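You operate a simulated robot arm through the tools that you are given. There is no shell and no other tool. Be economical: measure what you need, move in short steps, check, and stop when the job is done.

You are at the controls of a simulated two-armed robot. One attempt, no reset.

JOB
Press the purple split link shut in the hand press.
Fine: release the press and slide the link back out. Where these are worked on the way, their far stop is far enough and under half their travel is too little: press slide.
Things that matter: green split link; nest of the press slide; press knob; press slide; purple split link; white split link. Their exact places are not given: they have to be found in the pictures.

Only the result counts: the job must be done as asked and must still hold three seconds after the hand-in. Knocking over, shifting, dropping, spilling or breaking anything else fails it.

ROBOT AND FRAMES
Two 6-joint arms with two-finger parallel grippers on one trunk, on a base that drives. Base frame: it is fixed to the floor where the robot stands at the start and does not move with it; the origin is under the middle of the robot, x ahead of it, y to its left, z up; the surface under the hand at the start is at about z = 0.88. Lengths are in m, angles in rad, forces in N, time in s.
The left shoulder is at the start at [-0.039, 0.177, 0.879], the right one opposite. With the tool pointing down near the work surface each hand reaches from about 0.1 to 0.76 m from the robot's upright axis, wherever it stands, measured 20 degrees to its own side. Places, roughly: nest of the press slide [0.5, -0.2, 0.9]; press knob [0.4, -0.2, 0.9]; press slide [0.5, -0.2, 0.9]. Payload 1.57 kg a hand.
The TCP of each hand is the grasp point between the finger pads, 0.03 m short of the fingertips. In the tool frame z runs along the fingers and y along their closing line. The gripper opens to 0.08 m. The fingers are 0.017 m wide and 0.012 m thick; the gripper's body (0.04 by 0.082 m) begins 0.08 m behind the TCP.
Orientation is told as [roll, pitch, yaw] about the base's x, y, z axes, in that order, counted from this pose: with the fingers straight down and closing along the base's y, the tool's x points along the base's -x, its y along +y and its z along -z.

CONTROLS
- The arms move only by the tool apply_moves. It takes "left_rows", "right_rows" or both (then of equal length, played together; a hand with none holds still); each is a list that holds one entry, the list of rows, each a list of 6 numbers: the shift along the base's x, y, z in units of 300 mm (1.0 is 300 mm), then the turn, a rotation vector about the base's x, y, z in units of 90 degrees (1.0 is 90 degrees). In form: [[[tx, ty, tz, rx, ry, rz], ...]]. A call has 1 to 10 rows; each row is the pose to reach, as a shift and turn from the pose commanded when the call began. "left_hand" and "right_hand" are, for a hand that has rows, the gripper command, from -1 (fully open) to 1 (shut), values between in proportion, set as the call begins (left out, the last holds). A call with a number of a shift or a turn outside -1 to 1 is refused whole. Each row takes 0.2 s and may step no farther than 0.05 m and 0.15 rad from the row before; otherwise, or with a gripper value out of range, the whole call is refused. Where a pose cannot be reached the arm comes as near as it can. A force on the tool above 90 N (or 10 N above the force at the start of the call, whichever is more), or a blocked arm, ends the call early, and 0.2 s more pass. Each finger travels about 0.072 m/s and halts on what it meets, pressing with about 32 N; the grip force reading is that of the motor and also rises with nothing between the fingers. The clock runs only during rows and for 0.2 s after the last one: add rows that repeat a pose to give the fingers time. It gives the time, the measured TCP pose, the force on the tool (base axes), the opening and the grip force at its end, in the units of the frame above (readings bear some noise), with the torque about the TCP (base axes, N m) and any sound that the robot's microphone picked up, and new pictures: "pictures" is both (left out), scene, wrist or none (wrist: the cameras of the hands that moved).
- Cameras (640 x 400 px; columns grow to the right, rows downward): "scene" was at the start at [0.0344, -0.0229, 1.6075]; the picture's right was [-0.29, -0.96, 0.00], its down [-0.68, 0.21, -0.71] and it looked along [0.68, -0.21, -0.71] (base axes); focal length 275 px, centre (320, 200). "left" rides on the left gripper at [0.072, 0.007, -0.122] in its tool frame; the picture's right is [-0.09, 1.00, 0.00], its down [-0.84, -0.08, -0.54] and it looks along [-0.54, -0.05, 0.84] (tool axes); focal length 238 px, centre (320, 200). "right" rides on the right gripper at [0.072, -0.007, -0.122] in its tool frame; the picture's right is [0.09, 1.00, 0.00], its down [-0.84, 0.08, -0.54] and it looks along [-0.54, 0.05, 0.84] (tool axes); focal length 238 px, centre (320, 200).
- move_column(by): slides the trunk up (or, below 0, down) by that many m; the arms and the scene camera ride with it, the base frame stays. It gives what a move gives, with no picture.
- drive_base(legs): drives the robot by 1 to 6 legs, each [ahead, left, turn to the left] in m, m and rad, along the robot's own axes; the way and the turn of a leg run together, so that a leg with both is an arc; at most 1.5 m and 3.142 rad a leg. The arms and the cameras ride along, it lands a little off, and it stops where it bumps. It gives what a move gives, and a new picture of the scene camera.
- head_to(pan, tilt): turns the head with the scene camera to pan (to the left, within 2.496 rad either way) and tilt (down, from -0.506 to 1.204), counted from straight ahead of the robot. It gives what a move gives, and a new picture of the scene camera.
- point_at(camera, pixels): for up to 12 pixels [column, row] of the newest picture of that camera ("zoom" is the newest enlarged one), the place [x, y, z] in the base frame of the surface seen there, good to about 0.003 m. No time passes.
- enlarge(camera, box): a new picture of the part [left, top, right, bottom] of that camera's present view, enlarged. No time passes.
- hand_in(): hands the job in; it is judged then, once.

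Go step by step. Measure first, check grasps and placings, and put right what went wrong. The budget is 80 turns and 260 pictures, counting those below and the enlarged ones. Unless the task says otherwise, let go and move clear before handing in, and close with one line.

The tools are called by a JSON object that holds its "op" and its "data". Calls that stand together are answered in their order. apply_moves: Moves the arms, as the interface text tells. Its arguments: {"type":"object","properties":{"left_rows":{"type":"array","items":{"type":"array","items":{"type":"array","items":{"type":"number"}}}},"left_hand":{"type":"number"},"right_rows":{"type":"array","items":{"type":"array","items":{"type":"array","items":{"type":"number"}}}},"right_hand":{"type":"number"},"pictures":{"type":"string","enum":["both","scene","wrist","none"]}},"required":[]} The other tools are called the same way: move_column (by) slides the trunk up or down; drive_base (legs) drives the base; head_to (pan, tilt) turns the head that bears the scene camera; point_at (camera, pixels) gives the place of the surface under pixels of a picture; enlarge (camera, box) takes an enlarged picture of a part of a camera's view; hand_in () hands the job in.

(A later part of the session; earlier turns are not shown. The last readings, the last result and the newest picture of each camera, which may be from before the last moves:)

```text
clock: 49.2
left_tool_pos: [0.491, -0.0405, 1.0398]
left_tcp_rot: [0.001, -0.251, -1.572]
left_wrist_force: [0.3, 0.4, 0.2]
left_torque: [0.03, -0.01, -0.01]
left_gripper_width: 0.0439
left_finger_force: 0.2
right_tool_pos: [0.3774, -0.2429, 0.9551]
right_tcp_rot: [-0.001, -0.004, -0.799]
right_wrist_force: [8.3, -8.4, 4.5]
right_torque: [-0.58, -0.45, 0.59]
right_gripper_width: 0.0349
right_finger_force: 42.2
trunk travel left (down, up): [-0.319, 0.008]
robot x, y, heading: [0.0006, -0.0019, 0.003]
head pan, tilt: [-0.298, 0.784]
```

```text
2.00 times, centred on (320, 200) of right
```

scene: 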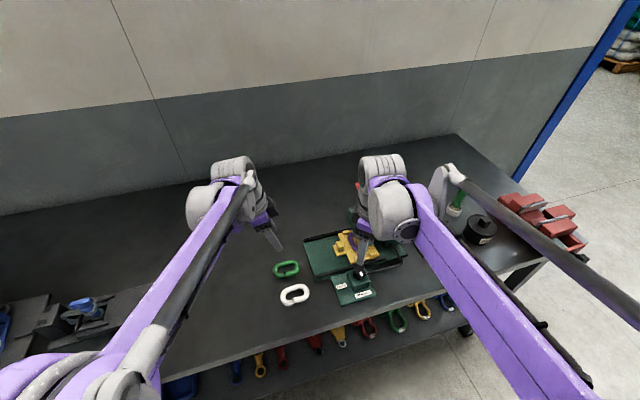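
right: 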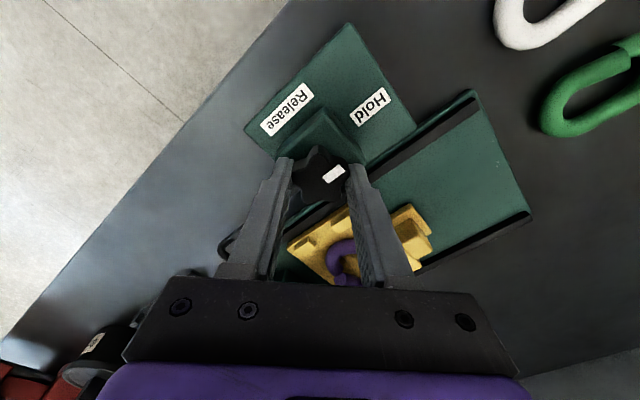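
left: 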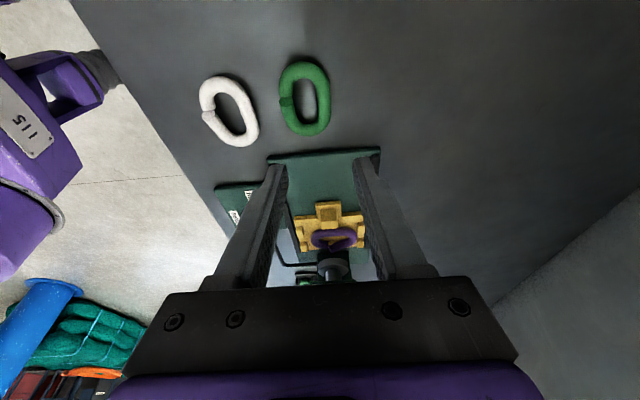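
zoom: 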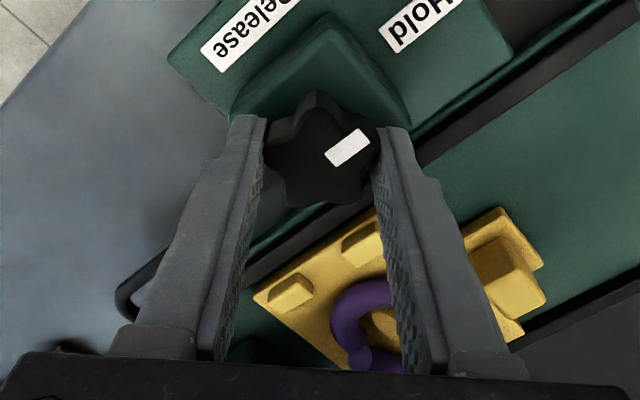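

The knob is against its stop at about 90°. I'll open the right hand, lift away and look at the press.

{"op": "apply_moves", "data": {"right_rows": [[[0, 0, 0, 0, 0, 0.08], [0, 0, 0, 0, 0, 0.08]]], "right_hand": -0.3, "pictures": "none"}}

{"op": "apply_moves", "data": {"right_rows": [[[0, 0, 0.1, 0, 0, 0], [-0.03, -0.03, 0.25, 0, 0, 0], [-0.08, -0.1, 0.4, 0, 0, 0], [-0.14, -0.2, 0.5, 0, 0, 0], [-0.2, -0.32, 0.55, 0, 0, 0], [-0.25, -0.44, 0.6, 0, 0, 0], [-0.3, -0.56, 0.65, 0, 0, 0], [-0.3, -0.56, 0.65, 0, 0, 0]]], "pictures": "scene"}}

{"op": "enlarge", "data": {"camera": "scene", "box": [290, 170, 420, 310]}}

{"op": "enlarge", "data": {"camera": "scene", "box": [330, 220, 390, 300]}}

```text
clock: 49.8
left_tool_pos: [0.4899, -0.0405, 1.0405]
left_tcp_rot: [0.001, -0.251, -1.571]
left_wrist_force: [-0.8, -1.1, -0.4]
left_torque: [-0.01, 0.03, -0.04]
left_gripper_width: 0.044
left_finger_force: 0.1
right_tool_pos: [0.3754, -0.2406, 0.9548]
right_tcp_rot: [0.0, 0.0, -0.674]
right_wrist_force: [-0.4, 0.8, -0.2]
right_torque: [0.01, 0.0, 0.02]
right_gripper_width: 0.0521
right_finger_force: 0.1
trunk travel left (down, up): [-0.319, 0.008]
robot x, y, heading: [0.0041, -0.0029, 0.002]
head pan, tilt: [-0.298, 0.784]
```

```text
refused: row 3 steps farther than a row can; nothing moved
```

```text
2.86 times, centred on (355, 240) of scene
```

zoom: 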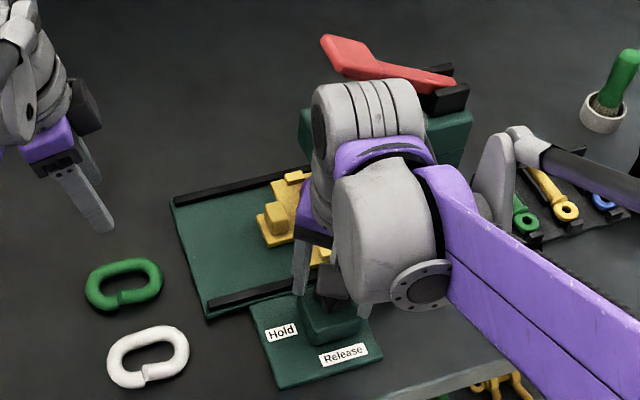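

```text
5.00 times, centred on (360, 260) of scene
```

zoom: 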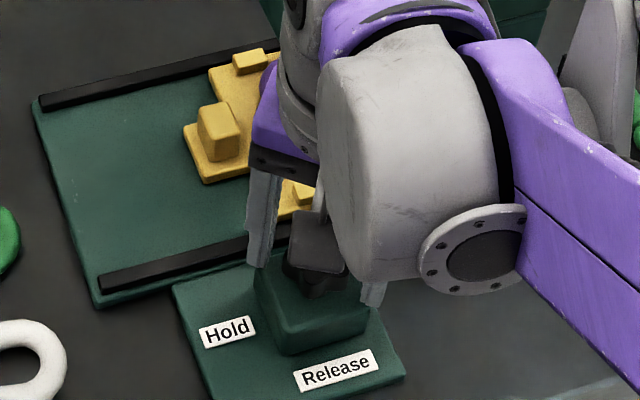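

The fingers are open, but the retreat was refused for step size. I'll retry with smaller steps.

{"op": "apply_moves", "data": {"right_rows": [[[0, 0, 0.1, 0, 0, 0], [0, 0, 0.24, 0, 0, 0], [-0.04, -0.05, 0.36, 0, 0, 0], [-0.09, -0.12, 0.46, 0, 0, 0], [-0.14, -0.22, 0.52, 0, 0, 0], [-0.19, -0.32, 0.57, 0, 0, 0], [-0.24, -0.42, 0.62, 0, 0, 0], [-0.28, -0.52, 0.65, 0, 0, 0]]], "pictures": "scene"}}

{"op": "enlarge", "data": {"camera": "scene", "box": [290, 170, 420, 310]}}

{"op": "enlarge", "data": {"camera": "scene", "box": [330, 220, 390, 300]}}

```text
clock: 51.6
left_tool_pos: [0.4905, -0.0414, 1.0395]
left_tcp_rot: [0.001, -0.252, -1.573]
left_wrist_force: [0.7, -1.0, -0.1]
left_torque: [0.04, 0.03, 0.01]
left_gripper_width: 0.044
left_finger_force: 0.1
right_tool_pos: [0.2907, -0.3975, 1.1513]
right_tcp_rot: [0.001, 0.0, -0.675]
right_wrist_force: [0.0, -1.0, -0.7]
right_torque: [0.03, -0.04, 0.01]
right_gripper_width: 0.052
right_finger_force: 0.0
trunk travel left (down, up): [-0.319, 0.008]
robot x, y, heading: [-0.0004, -0.0015, 0.003]
head pan, tilt: [-0.298, 0.784]
```

scene: 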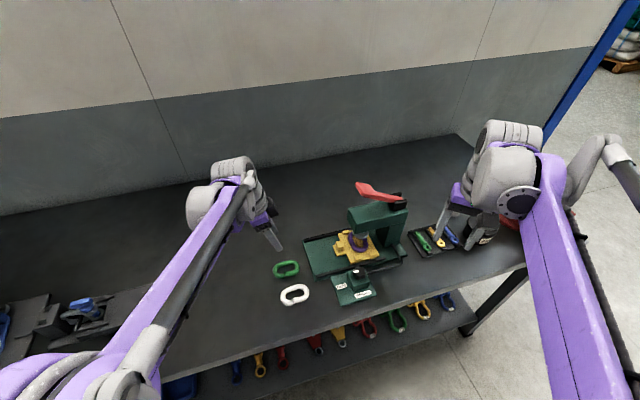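

```text
2.86 times, centred on (355, 240) of scene
```

zoom: 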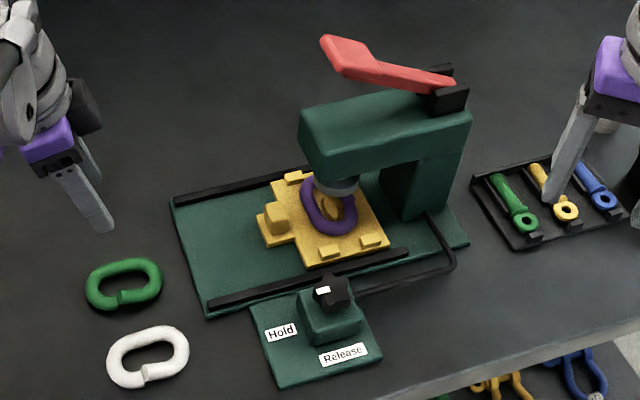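

```text
5.00 times, centred on (360, 260) of scene
```

zoom: 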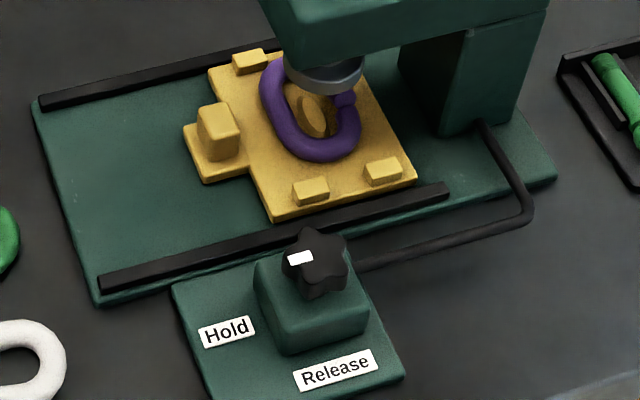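

The knob now points to Hold, but the ram is up, so the red lever of this hand press probably has to be pulled down. I'll measure the lever.

{"op": "point_at", "data": {"camera": "scene", "pixels": [[357, 184], [357, 190], [365, 184], [368, 190], [372, 196], [380, 194], [390, 198], [398, 199], [398, 206], [362, 187], [350, 213], [400, 208]]}}

{"op": "enlarge", "data": {"camera": "scene", "box": [340, 170, 420, 230]}}

```text
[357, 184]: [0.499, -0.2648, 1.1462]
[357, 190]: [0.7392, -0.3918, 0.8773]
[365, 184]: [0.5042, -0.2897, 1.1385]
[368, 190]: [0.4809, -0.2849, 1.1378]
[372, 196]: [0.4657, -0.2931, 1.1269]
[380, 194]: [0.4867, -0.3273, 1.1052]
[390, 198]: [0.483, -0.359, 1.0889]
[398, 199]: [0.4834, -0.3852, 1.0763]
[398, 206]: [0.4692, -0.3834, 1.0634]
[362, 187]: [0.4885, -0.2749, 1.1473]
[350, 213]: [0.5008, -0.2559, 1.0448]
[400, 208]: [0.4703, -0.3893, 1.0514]
```

```text
6.67 times, centred on (380, 200) of scene
```

zoom: 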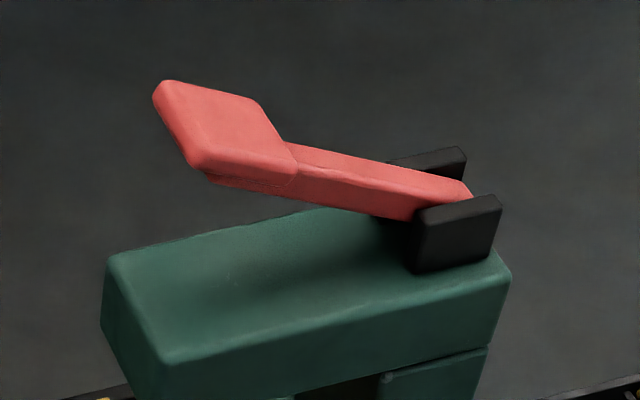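

The lever pivots at (0.483, −0.39, 1.075) and its paddle is at about (0.489, −0.275, 1.147). I'll bring the closed right hand above the paddle.

{"op": "apply_moves", "data": {"right_rows": [[[0, 0, 0.15, 0, 0, 0], [0, 0, 0.3, 0, 0, 0], [0.11, 0.065, 0.3, 0, 0, 0], [0.22, 0.13, 0.3, 0, 0, 0], [0.33, 0.2, 0.3, 0, 0, 0], [0.44, 0.27, 0.3, 0, 0, 0], [0.55, 0.34, 0.3, 0, 0, 0], [0.66, 0.407, 0.3, 0, 0, 0], [0.66, 0.407, 0.2, 0, 0, 0], [0.66, 0.407, 0.15, 0, 0, 0]]], "right_hand": 1, "pictures": "both"}}

{"op": "enlarge", "data": {"camera": "scene", "box": [320, 150, 440, 270]}}

```text
clock: 53.8
left_tool_pos: [0.4908, -0.0405, 1.0396]
left_tcp_rot: [0.0, -0.251, -1.573]
left_wrist_force: [-0.4, -0.8, -0.1]
left_torque: [0.01, -0.02, -0.01]
left_gripper_width: 0.044
left_finger_force: 0.1
right_tool_pos: [0.4898, -0.2735, 1.1953]
right_tcp_rot: [0.001, 0.001, -0.675]
right_wrist_force: [0.0, 0.3, -0.5]
right_torque: [-0.01, 0.01, -0.01]
right_gripper_width: 0.0
right_finger_force: 21.2
trunk travel left (down, up): [-0.319, 0.008]
robot x, y, heading: [-0.0026, 0.0017, 0.0]
head pan, tilt: [-0.298, 0.784]
```

scene: 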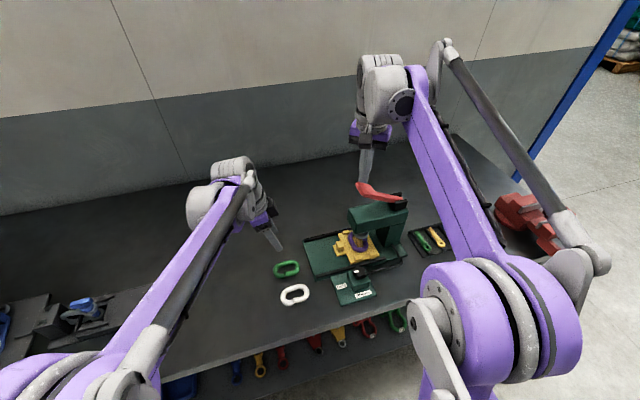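
right: 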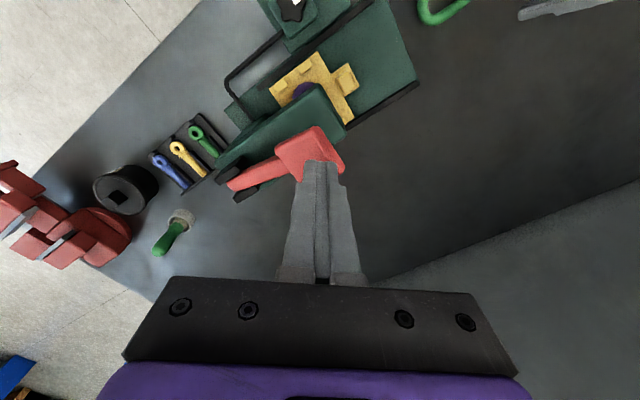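

```text
3.33 times, centred on (380, 210) of scene
```

zoom: 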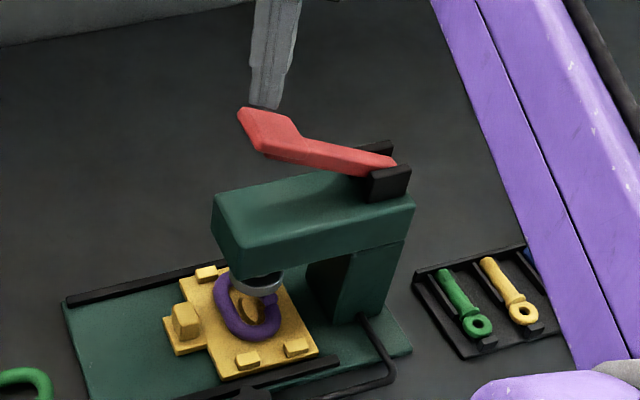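

The fingertips are just above the paddle. I'll press it down gradually.

{"op": "apply_moves", "data": {"right_rows": [[[-0.01, 0, -0.03, 0, 0, 0], [-0.01, 0, -0.06, 0, 0, 0], [-0.01, 0, -0.09, 0, 0, 0], [-0.01, 0, -0.12, 0, 0, 0], [-0.01, 0.005, -0.15, 0, 0, 0], [-0.01, 0.01, -0.18, 0, 0, 0]]], "pictures": "both"}}

{"op": "enlarge", "data": {"camera": "scene", "box": [320, 150, 440, 270]}}

```text
clock: 55.2
left_tool_pos: [0.4899, -0.0399, 1.0405]
left_tcp_rot: [-0.001, -0.252, -1.573]
left_wrist_force: [1.6, -0.7, -0.1]
left_torque: [-0.03, -0.01, -0.02]
left_gripper_width: 0.0441
left_finger_force: 0.1
right_tool_pos: [0.4879, -0.2712, 1.1412]
right_tcp_rot: [0.0, 0.0, -0.675]
right_wrist_force: [-0.2, 3.2, 4.8]
right_torque: [0.15, -0.01, 0.0]
right_gripper_width: 0.0002
right_finger_force: 20.9
trunk travel left (down, up): [-0.319, 0.008]
robot x, y, heading: [0.0028, -0.0001, -0.001]
head pan, tilt: [-0.298, 0.784]
```

scene: 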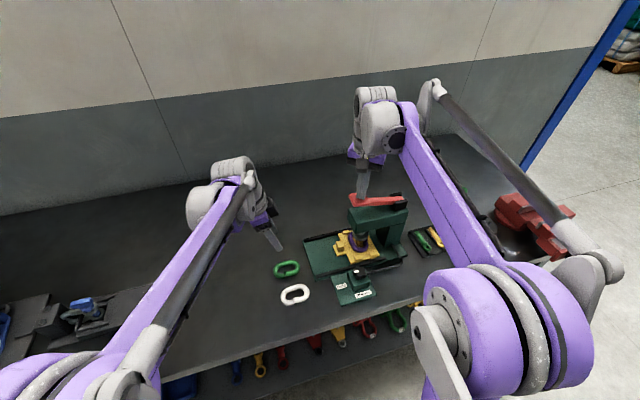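
right: 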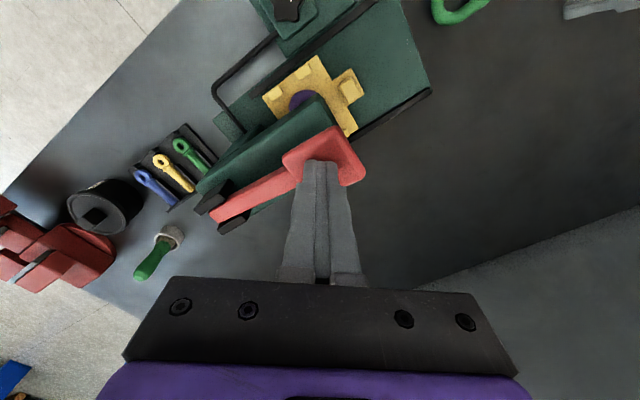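

```text
3.33 times, centred on (380, 210) of scene
```

zoom: 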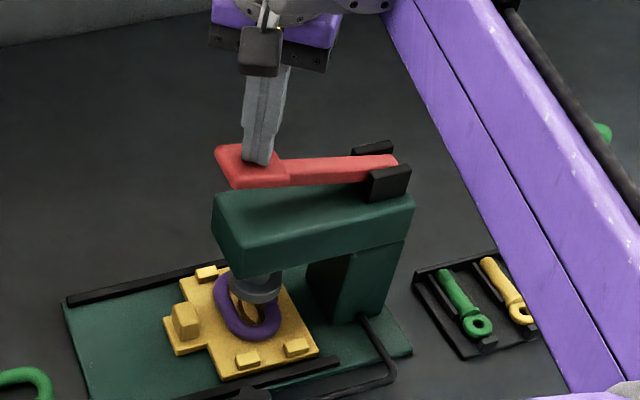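

The lever goes down and the ram lowers. I'll continue until the press bottoms out.

{"op": "apply_moves", "data": {"right_rows": [[[0, 0.003, -0.03, 0, 0, 0], [0, 0.005, -0.06, 0, 0, 0], [0, 0.005, -0.09, 0, 0, 0], [0, 0.005, -0.12, 0, 0, 0], [0, 0.003, -0.15, 0, 0, 0], [0, 0, -0.18, 0, 0, 0], [0, 0, -0.2, 0, 0, 0]]], "pictures": "both"}}

{"op": "enlarge", "data": {"camera": "scene", "box": [320, 150, 440, 270]}}

```text
clock: 56.3
left_tool_pos: [0.4893, -0.0377, 1.0431]
left_tcp_rot: [0.006, -0.253, -1.573]
left_wrist_force: [-0.9, 0.2, 0.1]
left_torque: [-0.02, -0.02, -0.01]
left_gripper_width: 0.044
left_finger_force: 0.1
right_tool_pos: [0.4846, -0.2689, 1.1148]
right_tcp_rot: [0.003, -0.012, -0.674]
right_wrist_force: [8.6, 0.1, 71.0]
right_torque: [0.42, 0.09, -0.16]
right_gripper_width: 0.0004
right_finger_force: 21.2
trunk travel left (down, up): [-0.319, 0.008]
robot x, y, heading: [-0.0021, -0.0004, -0.001]
head pan, tilt: [-0.298, 0.784]
stopped in row 5 (right hand): the force on the tool passed its limit at 104 N (the readings are from after the stop); the commanded pose is now the measured one
```

scene: 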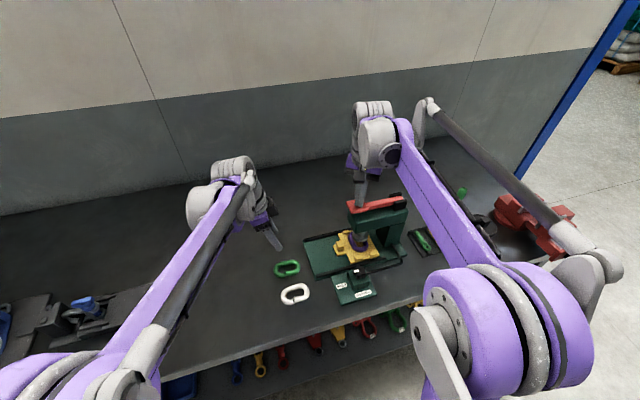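
right: 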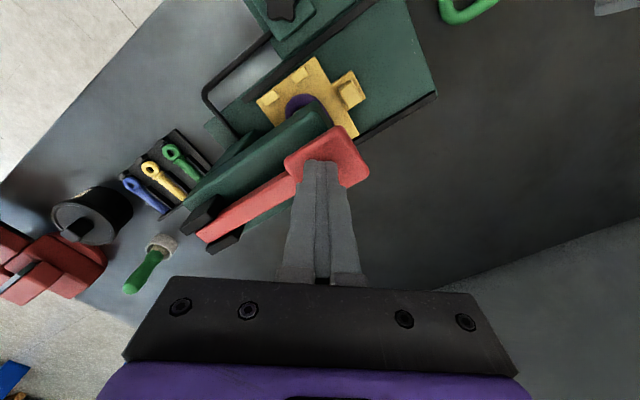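

```text
3.33 times, centred on (380, 210) of scene
```

zoom: 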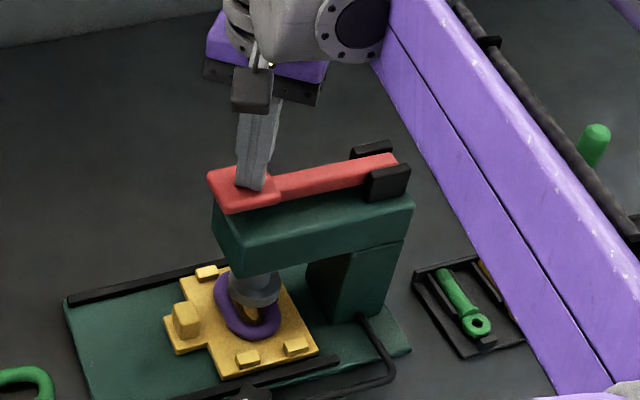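

The force limit tripped at 104 N with the lever about level. I'll check the ram and link from the left wrist camera.

{"op": "enlarge", "data": {"camera": "left", "box": [240, 180, 400, 290]}}

{"op": "enlarge", "data": {"camera": "scene", "box": [330, 180, 410, 270]}}

```text
3.64 times, centred on (320, 235) of left
```

zoom: 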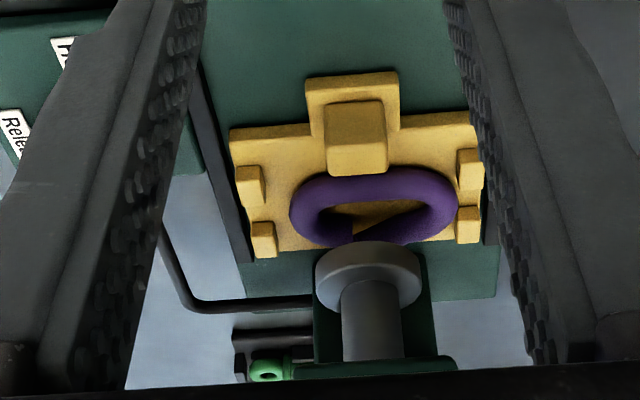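

```text
4.44 times, centred on (370, 225) of scene
```

zoom: 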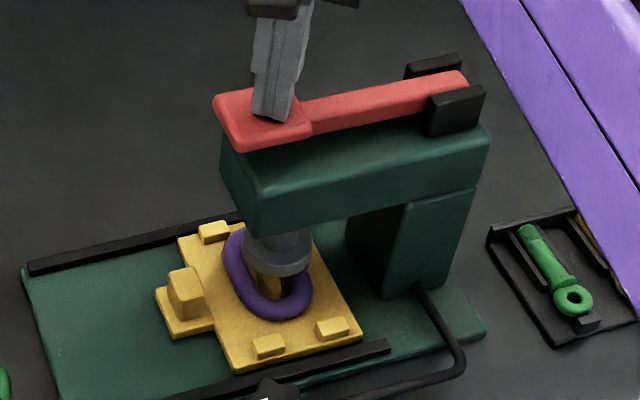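

Measuring the ram's height.

{"op": "point_at", "data": {"camera": "zoom", "pixels": [[280, 272], [280, 262], [260, 262], [250, 250], [305, 262], [298, 285], [240, 262], [235, 110], [240, 130], [300, 150], [420, 90]]}}

```text
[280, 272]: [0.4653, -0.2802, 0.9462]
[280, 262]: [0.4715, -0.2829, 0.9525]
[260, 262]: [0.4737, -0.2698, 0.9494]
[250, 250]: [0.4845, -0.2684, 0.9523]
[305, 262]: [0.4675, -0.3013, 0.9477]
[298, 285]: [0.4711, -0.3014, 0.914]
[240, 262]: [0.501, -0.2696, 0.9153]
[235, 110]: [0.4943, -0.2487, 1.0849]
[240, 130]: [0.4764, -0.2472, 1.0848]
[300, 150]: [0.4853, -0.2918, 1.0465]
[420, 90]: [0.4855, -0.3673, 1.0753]
```

The ram has come down about 16 mm. I'll push once more to see whether this is the end stop.

{"op": "apply_moves", "data": {"right_rows": [[[0, 0, -0.004, 0, 0, 0], [0, 0, -0.008, 0, 0, 0], [0, 0, -0.012, 0, 0, 0], [0, 0, -0.016, 0, 0, 0], [0, 0, -0.02, 0, 0, 0], [0, 0, -0.025, 0, 0, 0]]], "pictures": "scene"}}

{"op": "enlarge", "data": {"camera": "scene", "box": [330, 180, 410, 270]}}

```text
clock: 56.7
left_tool_pos: [0.4881, -0.0386, 1.0403]
left_tcp_rot: [0.004, -0.253, -1.571]
left_wrist_force: [-0.3, 0.5, 0.5]
left_torque: [0.0, -0.04, 0.0]
left_gripper_width: 0.044
left_finger_force: 0.1
right_tool_pos: [0.485, -0.269, 1.1154]
right_tcp_rot: [0.003, -0.014, -0.676]
right_wrist_force: [7.7, -0.7, 64.0]
right_torque: [0.42, 0.07, -0.19]
right_gripper_width: 0.0
right_finger_force: 21.2
trunk travel left (down, up): [-0.319, 0.008]
robot x, y, heading: [0.0001, -0.0005, 0.002]
head pan, tilt: [-0.298, 0.784]
stopped in row 2 (right hand): the force on the tool passed its limit at 92 N (the readings are from after the stop); the commanded pose is now the measured one
```

scene: 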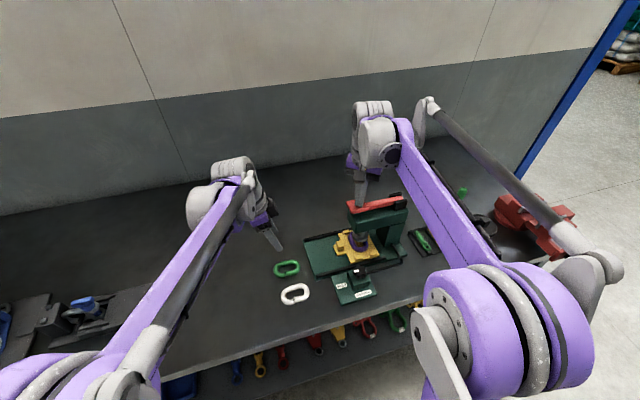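

```text
4.44 times, centred on (370, 225) of scene
```

zoom: 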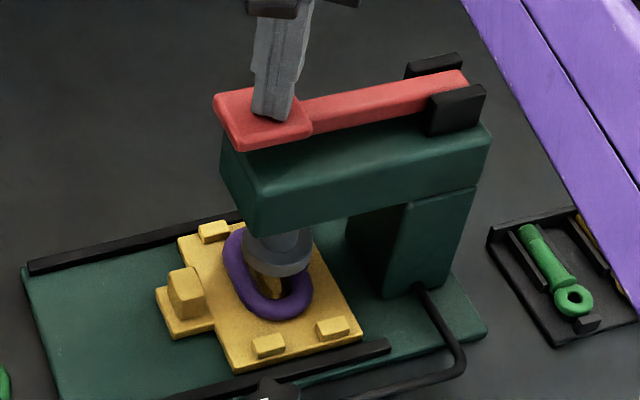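

That is a hard stop. I'll hold the press there a moment, then lift the hand to see whether the lever stays down.

{"op": "apply_moves", "data": {"right_rows": [[[0, 0, 0, 0, 0, 0], [0, 0, 0, 0, 0, 0], [0, 0, 0, 0, 0, 0], [0, 0, 0.05, 0, 0, 0], [0, 0, 0.12, 0, 0, 0], [0, 0, 0.25, 0, 0, 0], [0, 0, 0.4, 0, 0, 0], [0, 0, 0.45, 0, 0, 0]]], "pictures": "scene"}}

{"op": "enlarge", "data": {"camera": "scene", "box": [330, 180, 410, 270]}}

{"op": "enlarge", "data": {"camera": "left", "box": [240, 180, 400, 290]}}

```text
clock: 58.5
left_tool_pos: [0.4915, -0.0397, 1.0396]
left_tcp_rot: [-0.001, -0.25, -1.572]
left_wrist_force: [-0.1, 0.6, 0.6]
left_torque: [0.0, 0.01, 0.02]
left_gripper_width: 0.0441
left_finger_force: 0.1
right_tool_pos: [0.486, -0.2723, 1.2454]
right_tcp_rot: [0.002, -0.007, -0.675]
right_wrist_force: [-0.1, 0.5, 0.4]
right_torque: [-0.01, 0.01, 0.0]
right_gripper_width: 0.0
right_finger_force: 21.5
trunk travel left (down, up): [-0.319, 0.008]
robot x, y, heading: [-0.0016, -0.0024, -0.005]
head pan, tilt: [-0.298, 0.784]
```

scene: 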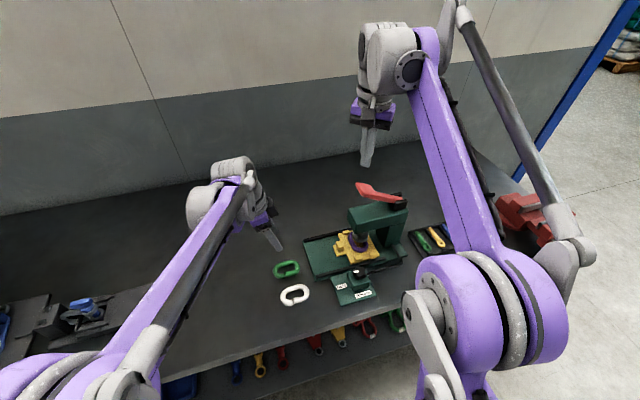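

```text
4.44 times, centred on (370, 225) of scene
```

zoom: 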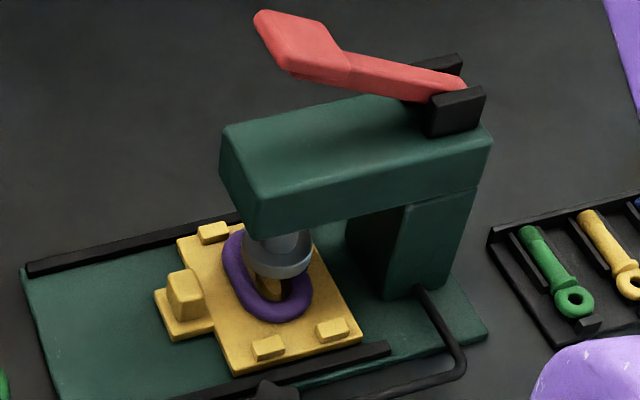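

```text
3.64 times, centred on (320, 235) of left
```

zoom: 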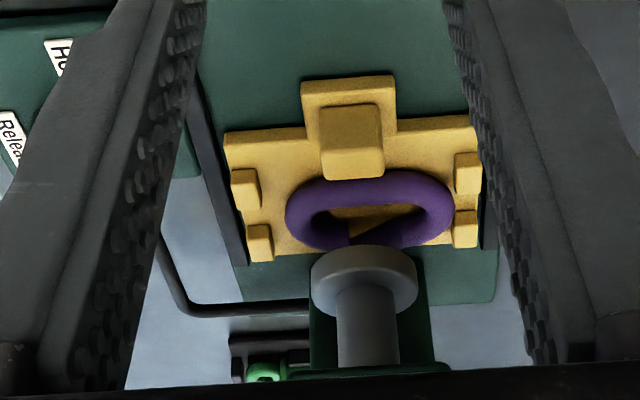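

The lever sprang back but the ram stayed down, so it works like a pump: each stroke lowers the ram while the knob is on Hold. I'll give it another stroke.

{"op": "apply_moves", "data": {"right_rows": [[[0.005, 0.003, -0.15, 0, 0, 0], [0.005, 0.003, -0.22, 0, 0, 0], [0.005, 0.006, -0.28, 0, 0, 0], [0.005, 0.01, -0.34, 0, 0, 0], [0.005, 0.012, -0.39, 0, 0, 0], [0.005, 0.012, -0.425, 0, 0, 0], [0.005, 0.012, -0.425, 0, 0, 0], [0.005, 0.006, -0.32, 0, 0, 0], [0.005, 0.003, -0.2, 0, 0, 0]]], "pictures": "scene"}}

{"op": "enlarge", "data": {"camera": "scene", "box": [330, 180, 410, 270]}}

{"op": "enlarge", "data": {"camera": "left", "box": [240, 180, 400, 290]}}

```text
clock: 60.5
left_tool_pos: [0.4911, -0.0397, 1.0394]
left_tcp_rot: [0.0, -0.251, -1.571]
left_wrist_force: [-0.2, 0.4, -0.2]
left_torque: [-0.02, 0.0, 0.03]
left_gripper_width: 0.044
left_finger_force: 0.1
right_tool_pos: [0.4903, -0.2723, 1.1841]
right_tcp_rot: [-0.001, -0.007, -0.676]
right_wrist_force: [0.4, 0.4, -0.6]
right_torque: [0.0, 0.0, -0.03]
right_gripper_width: 0.0
right_finger_force: 21.2
trunk travel left (down, up): [-0.319, 0.008]
robot x, y, heading: [0.0006, 0.0004, 0.0]
head pan, tilt: [-0.298, 0.784]
```

scene: 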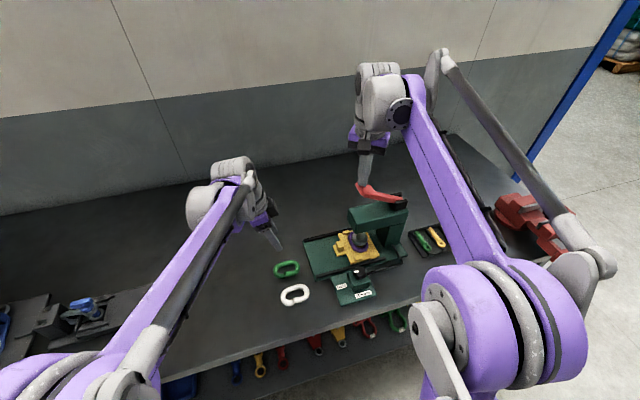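

```text
4.44 times, centred on (370, 225) of scene
```

zoom: 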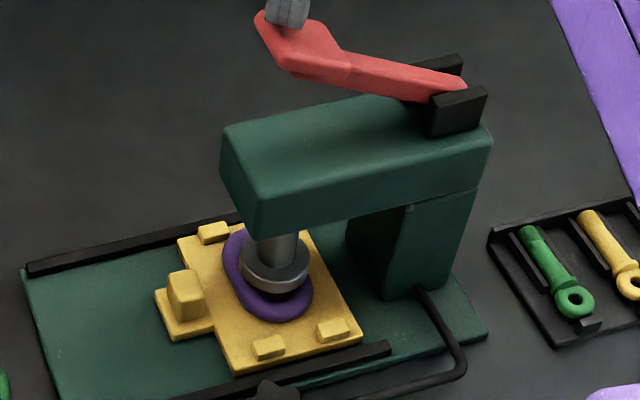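

```text
3.64 times, centred on (320, 235) of left
```

zoom: 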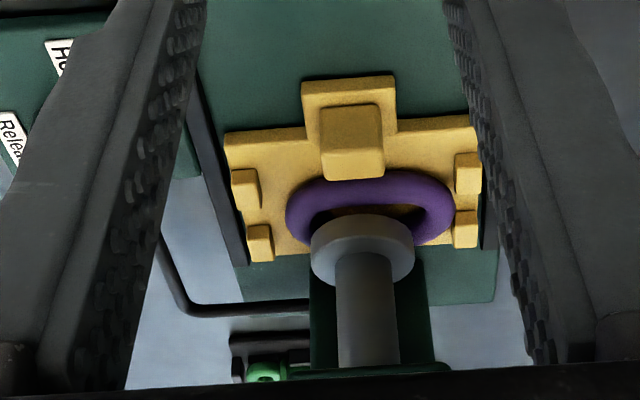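

The ram went further down. I'll give it another stroke.

{"op": "apply_moves", "data": {"right_rows": [[[0, 0, -0.05, 0, 0, 0], [0, 0.003, -0.1, 0, 0, 0], [0, 0.006, -0.15, 0, 0, 0], [0, 0.009, -0.19, 0, 0, 0], [0, 0.009, -0.225, 0, 0, 0], [0, 0.009, -0.225, 0, 0, 0]]], "pictures": "none"}}

{"op": "apply_moves", "data": {"right_rows": [[[0, 0, 0.1, 0, 0, 0], [0, -0.009, 0.22, 0, 0, 0], [0, -0.009, 0.23, 0, 0, 0]]], "pictures": "none"}}

{"op": "enlarge", "data": {"camera": "scene", "box": [330, 180, 410, 270]}}

{"op": "enlarge", "data": {"camera": "left", "box": [240, 180, 400, 290]}}

```text
clock: 61.9
left_tool_pos: [0.4901, -0.038, 1.0392]
left_tcp_rot: [0.002, -0.25, -1.572]
left_wrist_force: [0.1, -0.7, -0.2]
left_torque: [-0.03, 0.01, -0.01]
left_gripper_width: 0.0439
left_finger_force: 0.1
right_tool_pos: [0.4905, -0.2679, 1.1199]
right_tcp_rot: [0.001, -0.009, -0.677]
right_wrist_force: [-0.3, 5.0, 6.3]
right_torque: [0.24, 0.03, 0.02]
right_gripper_width: 0.0001
right_finger_force: 21.4
trunk travel left (down, up): [-0.319, 0.008]
robot x, y, heading: [0.0007, -0.0018, 0.003]
head pan, tilt: [-0.298, 0.784]
```

```text
clock: 62.7
left_tool_pos: [0.4901, -0.0402, 1.0401]
left_tcp_rot: [0.0, -0.252, -1.574]
left_wrist_force: [-0.6, -0.2, -0.1]
left_torque: [0.02, -0.01, -0.02]
left_gripper_width: 0.0439
left_finger_force: 0.0
right_tool_pos: [0.4896, -0.2725, 1.1892]
right_tcp_rot: [0.002, -0.006, -0.675]
right_wrist_force: [-0.1, -0.6, -0.4]
right_torque: [0.0, 0.0, 0.04]
right_gripper_width: 0.0003
right_finger_force: 20.9
trunk travel left (down, up): [-0.319, 0.008]
robot x, y, heading: [0.0003, 0.0019, 0.0]
head pan, tilt: [-0.298, 0.784]
```

```text
4.44 times, centred on (370, 225) of scene
```

zoom: 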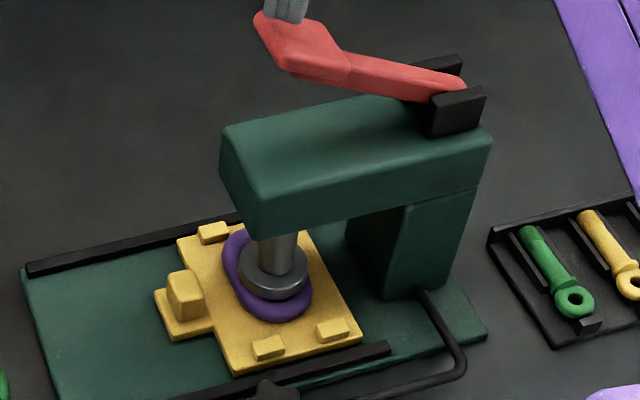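

```text
3.64 times, centred on (320, 235) of left
```

zoom: 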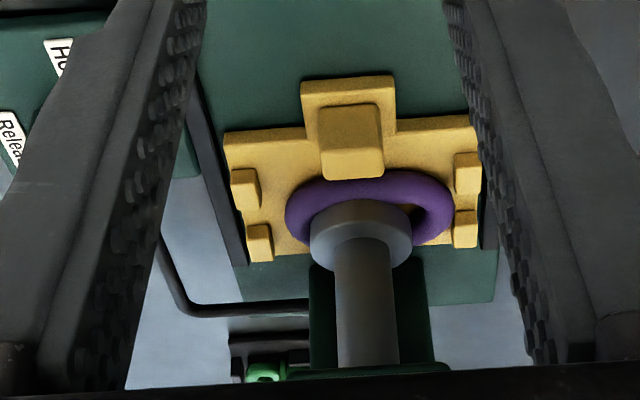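

The ram is close to the link now. One more stroke.

{"op": "apply_moves", "data": {"right_rows": [[[0, 0, -0.05, 0, 0, 0], [0, 0.003, -0.1, 0, 0, 0], [0, 0.006, -0.15, 0, 0, 0], [0, 0.009, -0.19, 0, 0, 0], [0, 0.009, -0.23, 0, 0, 0], [0, 0.009, -0.23, 0, 0, 0]]], "pictures": "none"}}

{"op": "apply_moves", "data": {"right_rows": [[[0, 0, 0.1, 0, 0, 0], [0, -0.009, 0.22, 0, 0, 0], [0, -0.009, 0.23, 0, 0, 0]]], "pictures": "none"}}

{"op": "enlarge", "data": {"camera": "scene", "box": [330, 180, 410, 270]}}

{"op": "enlarge", "data": {"camera": "left", "box": [240, 180, 400, 290]}}

```text
clock: 64.1
left_tool_pos: [0.4902, -0.0404, 1.0405]
left_tcp_rot: [-0.002, -0.251, -1.572]
left_wrist_force: [0.5, 0.6, 0.2]
left_torque: [-0.02, 0.01, -0.01]
left_gripper_width: 0.0441
left_finger_force: 0.1
right_tool_pos: [0.4896, -0.2664, 1.1185]
right_tcp_rot: [0.001, -0.007, -0.674]
right_wrist_force: [-0.4, 4.7, 5.4]
right_torque: [0.21, -0.03, 0.03]
right_gripper_width: 0.0
right_finger_force: 21.3
trunk travel left (down, up): [-0.319, 0.008]
robot x, y, heading: [0.0034, 0.0048, -0.001]
head pan, tilt: [-0.298, 0.784]
```

```text
clock: 64.9
left_tool_pos: [0.4908, -0.0398, 1.041]
left_tcp_rot: [0.001, -0.252, -1.572]
left_wrist_force: [-0.1, -0.2, 0.0]
left_torque: [0.01, -0.01, 0.02]
left_gripper_width: 0.0439
left_finger_force: 0.1
right_tool_pos: [0.4903, -0.2714, 1.1877]
right_tcp_rot: [0.002, -0.007, -0.675]
right_wrist_force: [-0.1, -0.3, -0.3]
right_torque: [-0.02, 0.02, 0.01]
right_gripper_width: 0.0001
right_finger_force: 20.9
trunk travel left (down, up): [-0.319, 0.008]
robot x, y, heading: [-0.0013, 0.0008, 0.001]
head pan, tilt: [-0.298, 0.784]
```

```text
4.44 times, centred on (370, 225) of scene
```

zoom: 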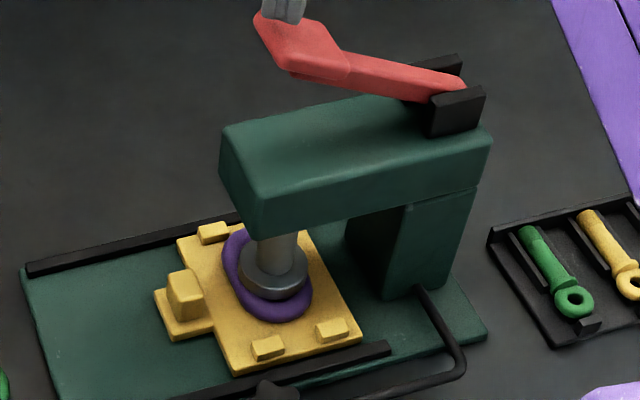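

```text
3.64 times, centred on (320, 235) of left
```

zoom: 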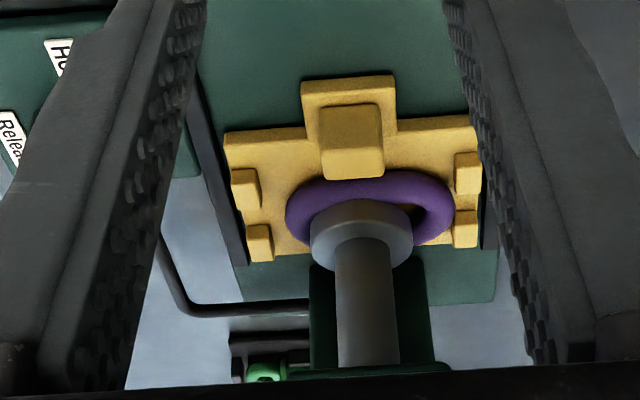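

The last stroke changed nothing, so the ram appears to be fully down. I'll measure the ram's bottom against the link.

{"op": "point_at", "data": {"camera": "zoom", "pixels": [[335, 225], [322, 255], [400, 258], [340, 185], [430, 190], [360, 212], [438, 225]]}}

{"op": "enlarge", "data": {"camera": "scene", "box": [340, 220, 390, 265]}}

```text
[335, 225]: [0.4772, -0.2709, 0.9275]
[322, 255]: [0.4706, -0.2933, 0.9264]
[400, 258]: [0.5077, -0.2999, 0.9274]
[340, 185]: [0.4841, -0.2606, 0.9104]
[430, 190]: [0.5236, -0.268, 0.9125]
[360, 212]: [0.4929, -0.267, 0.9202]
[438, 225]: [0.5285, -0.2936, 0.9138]
```

```text
8.89 times, centred on (365, 242) of scene
```

zoom: 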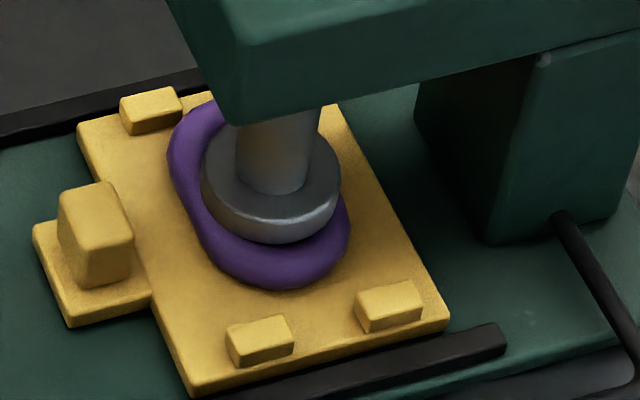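

The ram disc's top is at 0.927, so it is seated on the link: pressed. Now I'll take the right hand back to the knob with open fingers.

{"op": "apply_moves", "data": {"right_rows": [[[0, 0, 0.08, 0, 0, 0], [-0.1, 0.02, 0.1, 0, 0, 0], [-0.2, 0.05, 0.1, 0, 0, 0], [-0.3, 0.08, 0.08, 0, 0, 0], [-0.382, 0.104, 0, 0, 0, 0], [-0.382, 0.104, -0.15, 0, 0, 0], [-0.382, 0.104, -0.3, 0, 0, 0], [-0.382, 0.104, -0.4, 0, 0, 0], [-0.382, 0.104, -0.4, 0, 0, 0]]], "right_hand": -0.3, "pictures": "wrist"}}

{"op": "enlarge", "data": {"camera": "right", "box": [220, 80, 420, 240]}}

```text
clock: 66.9
left_tool_pos: [0.4912, -0.0401, 1.0401]
left_tcp_rot: [-0.001, -0.252, -1.573]
left_wrist_force: [-0.9, 0.2, 0.0]
left_torque: [0.03, 0.02, 0.01]
left_gripper_width: 0.0441
left_finger_force: 0.1
right_tool_pos: [0.3751, -0.2409, 1.0673]
right_tcp_rot: [0.001, -0.007, -0.677]
right_wrist_force: [0.2, -0.1, 0.6]
right_torque: [0.04, 0.04, -0.03]
right_gripper_width: 0.0523
right_finger_force: 0.1
trunk travel left (down, up): [-0.319, 0.008]
robot x, y, heading: [0.0017, 0.0011, -0.0]
head pan, tilt: [-0.298, 0.784]
```

right: 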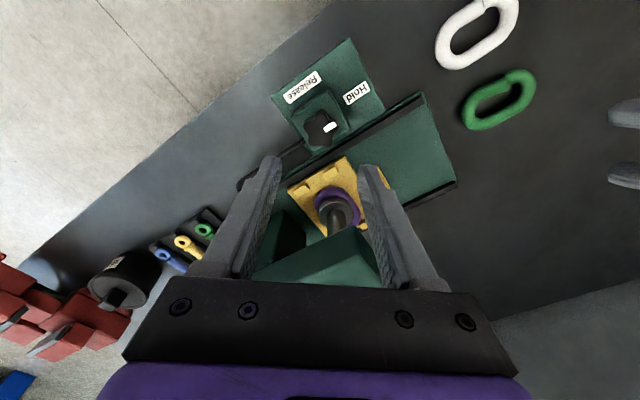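

```text
2.50 times, centred on (320, 160) of right
```

zoom: 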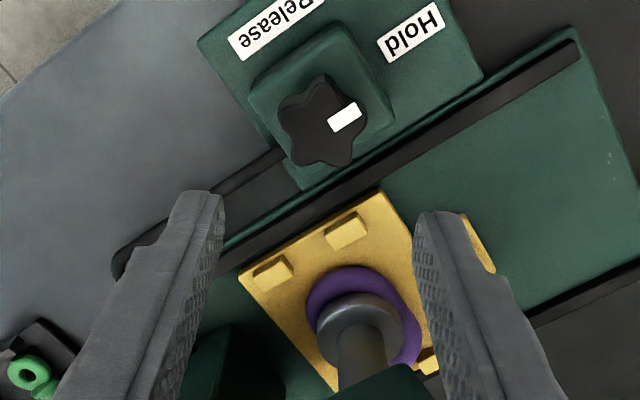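

The hand is over the knob. I'll descend and close.

{"op": "apply_moves", "data": {"right_rows": [[[0.002, 0, -0.1, 0, 0, 0], [0.002, 0, -0.2, 0, 0, 0], [0.002, 0, -0.3, 0, 0, 0], [0.002, 0, -0.35, 0, 0, 0], [0.002, 0, -0.372, 0, 0, 0], [0.002, 0, -0.372, 0, 0, 0]]], "pictures": "none"}}

{"op": "apply_moves", "data": {"right_rows": [[[0, 0, 0, 0, 0, 0], [0, 0, 0, 0, 0, 0], [0, 0, 0, 0, 0, 0]]], "right_hand": 1, "pictures": "wrist"}}

{"op": "enlarge", "data": {"camera": "right", "box": [220, 80, 420, 240]}}

```text
clock: 68.3
left_tool_pos: [0.49, -0.0388, 1.0413]
left_tcp_rot: [0.0, -0.253, -1.574]
left_wrist_force: [0.2, -0.5, -0.2]
left_torque: [-0.02, 0.0, -0.02]
left_gripper_width: 0.044
left_finger_force: 0.1
right_tool_pos: [0.374, -0.2369, 0.9554]
right_tcp_rot: [0.001, -0.006, -0.675]
right_wrist_force: [-0.7, -0.6, 0.0]
right_torque: [0.01, -0.02, 0.0]
right_gripper_width: 0.0521
right_finger_force: 0.1
trunk travel left (down, up): [-0.319, 0.008]
robot x, y, heading: [-0.0004, 0.0019, -0.001]
head pan, tilt: [-0.298, 0.784]
```

```text
clock: 69.1
left_tool_pos: [0.4909, -0.0421, 1.0415]
left_tcp_rot: [0.003, -0.25, -1.573]
left_wrist_force: [-0.8, -1.1, -0.1]
left_torque: [0.01, -0.01, -0.01]
left_gripper_width: 0.044
left_finger_force: 0.0
right_tool_pos: [0.3736, -0.2392, 0.956]
right_tcp_rot: [0.0, -0.007, -0.677]
right_wrist_force: [-4.4, -7.3, -1.2]
right_torque: [-0.39, 0.13, -0.03]
right_gripper_width: 0.0349
right_finger_force: 42.3
trunk travel left (down, up): [-0.319, 0.008]
robot x, y, heading: [0.0006, -0.0007, 0.002]
head pan, tilt: [-0.298, 0.784]
```

right: 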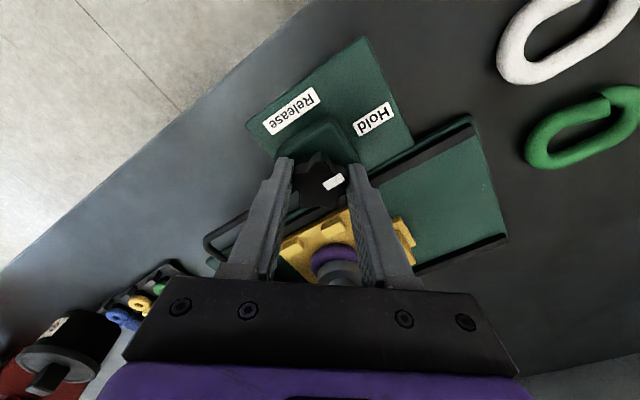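

```text
2.50 times, centred on (320, 160) of right
```

zoom: 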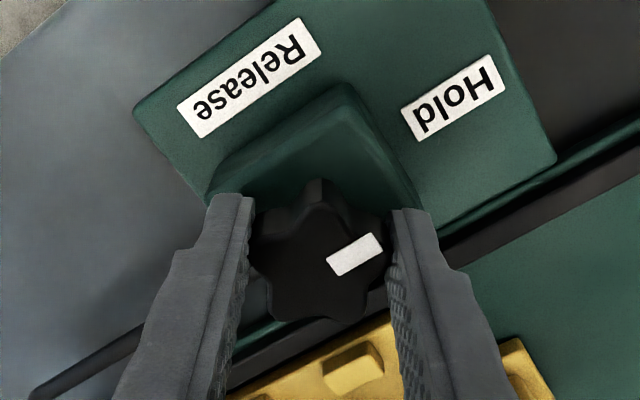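

The knob is gripped, and I'll turn it counter-clockwise back to Release.

{"op": "apply_moves", "data": {"right_rows": [[[0.001, 0, 0, 0, 0, 0.09], [0.002, 0, 0, 0, 0, 0.18], [0.003, 0, 0, 0, 0, 0.27], [0.004, 0, 0, 0, 0, 0.36], [0.005, 0, 0, 0, 0, 0.45], [0.005, 0, 0, 0, 0, 0.54], [0.005, 0, 0, 0, 0, 0.63], [0.005, 0, 0, 0, 0, 0.72], [0.005, 0, 0, 0, 0, 0.81], [0.005, 0, 0, 0, 0, 0.9]]], "pictures": "none"}}

{"op": "apply_moves", "data": {"right_rows": [[[0, 0, 0, 0, 0, 0.06], [0, 0, 0, 0, 0, 0.12], [0, 0, 0, 0, 0, 0.15], [0, 0, 0, 0, 0, 0.15]]], "pictures": "wrist"}}

{"op": "enlarge", "data": {"camera": "left", "box": [240, 180, 400, 290]}}

{"op": "enlarge", "data": {"camera": "right", "box": [50, 50, 420, 260]}}

```text
clock: 71.3
left_tool_pos: [0.4886, -0.0428, 1.0411]
left_tcp_rot: [0.005, -0.248, -1.573]
left_wrist_force: [-1.1, -0.1, 0.1]
left_torque: [-0.02, 0.01, 0.01]
left_gripper_width: 0.0439
left_finger_force: 0.0
right_tool_pos: [0.3742, -0.2411, 0.9571]
right_tcp_rot: [0.002, -0.006, 0.74]
right_wrist_force: [-23.0, -24.2, -4.9]
right_torque: [-0.32, 0.58, 0.0]
right_gripper_width: 0.0349
right_finger_force: 42.1
trunk travel left (down, up): [-0.319, 0.008]
robot x, y, heading: [-0.003, 0.0008, 0.002]
head pan, tilt: [-0.298, 0.784]
```

```text
clock: 72.3
left_tool_pos: [0.4883, -0.042, 1.0409]
left_tcp_rot: [0.004, -0.25, -1.573]
left_wrist_force: [0.1, -0.3, -0.7]
left_torque: [0.03, 0.0, 0.01]
left_gripper_width: 0.0442
left_finger_force: 0.0
right_tool_pos: [0.3767, -0.2401, 0.9564]
right_tcp_rot: [0.001, -0.009, 0.976]
right_wrist_force: [-14.8, -16.9, -5.5]
right_torque: [-0.42, 0.16, -0.17]
right_gripper_width: 0.0349
right_finger_force: 42.2
trunk travel left (down, up): [-0.319, 0.008]
robot x, y, heading: [-0.0006, -0.0007, -0.002]
head pan, tilt: [-0.298, 0.784]
```

right: 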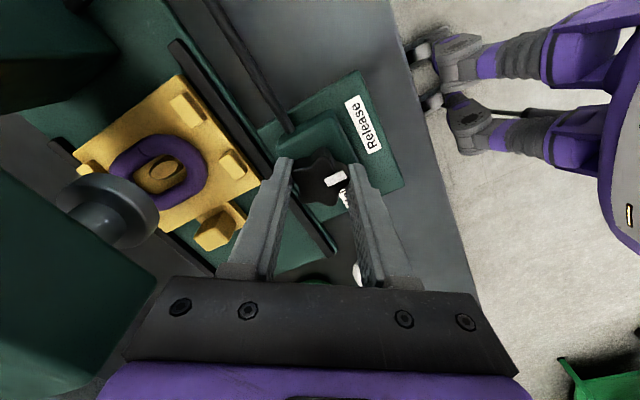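

```text
3.64 times, centred on (320, 235) of left
```

zoom: 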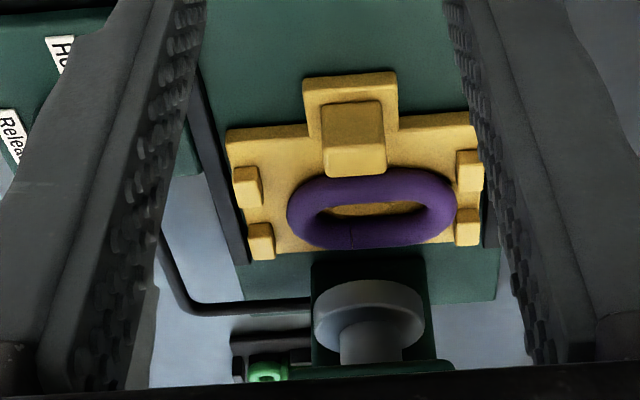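

```text
1.73 times, centred on (235, 155) of right
```

zoom: 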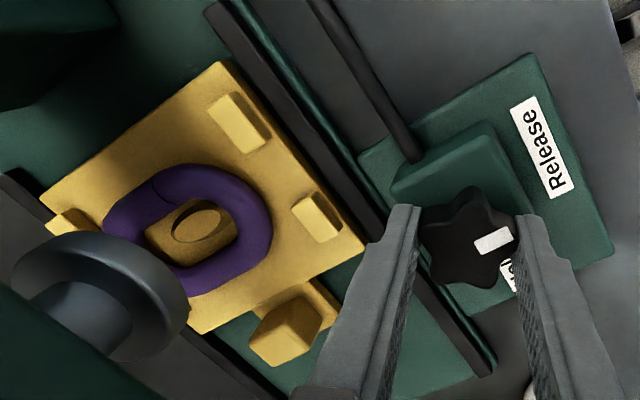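

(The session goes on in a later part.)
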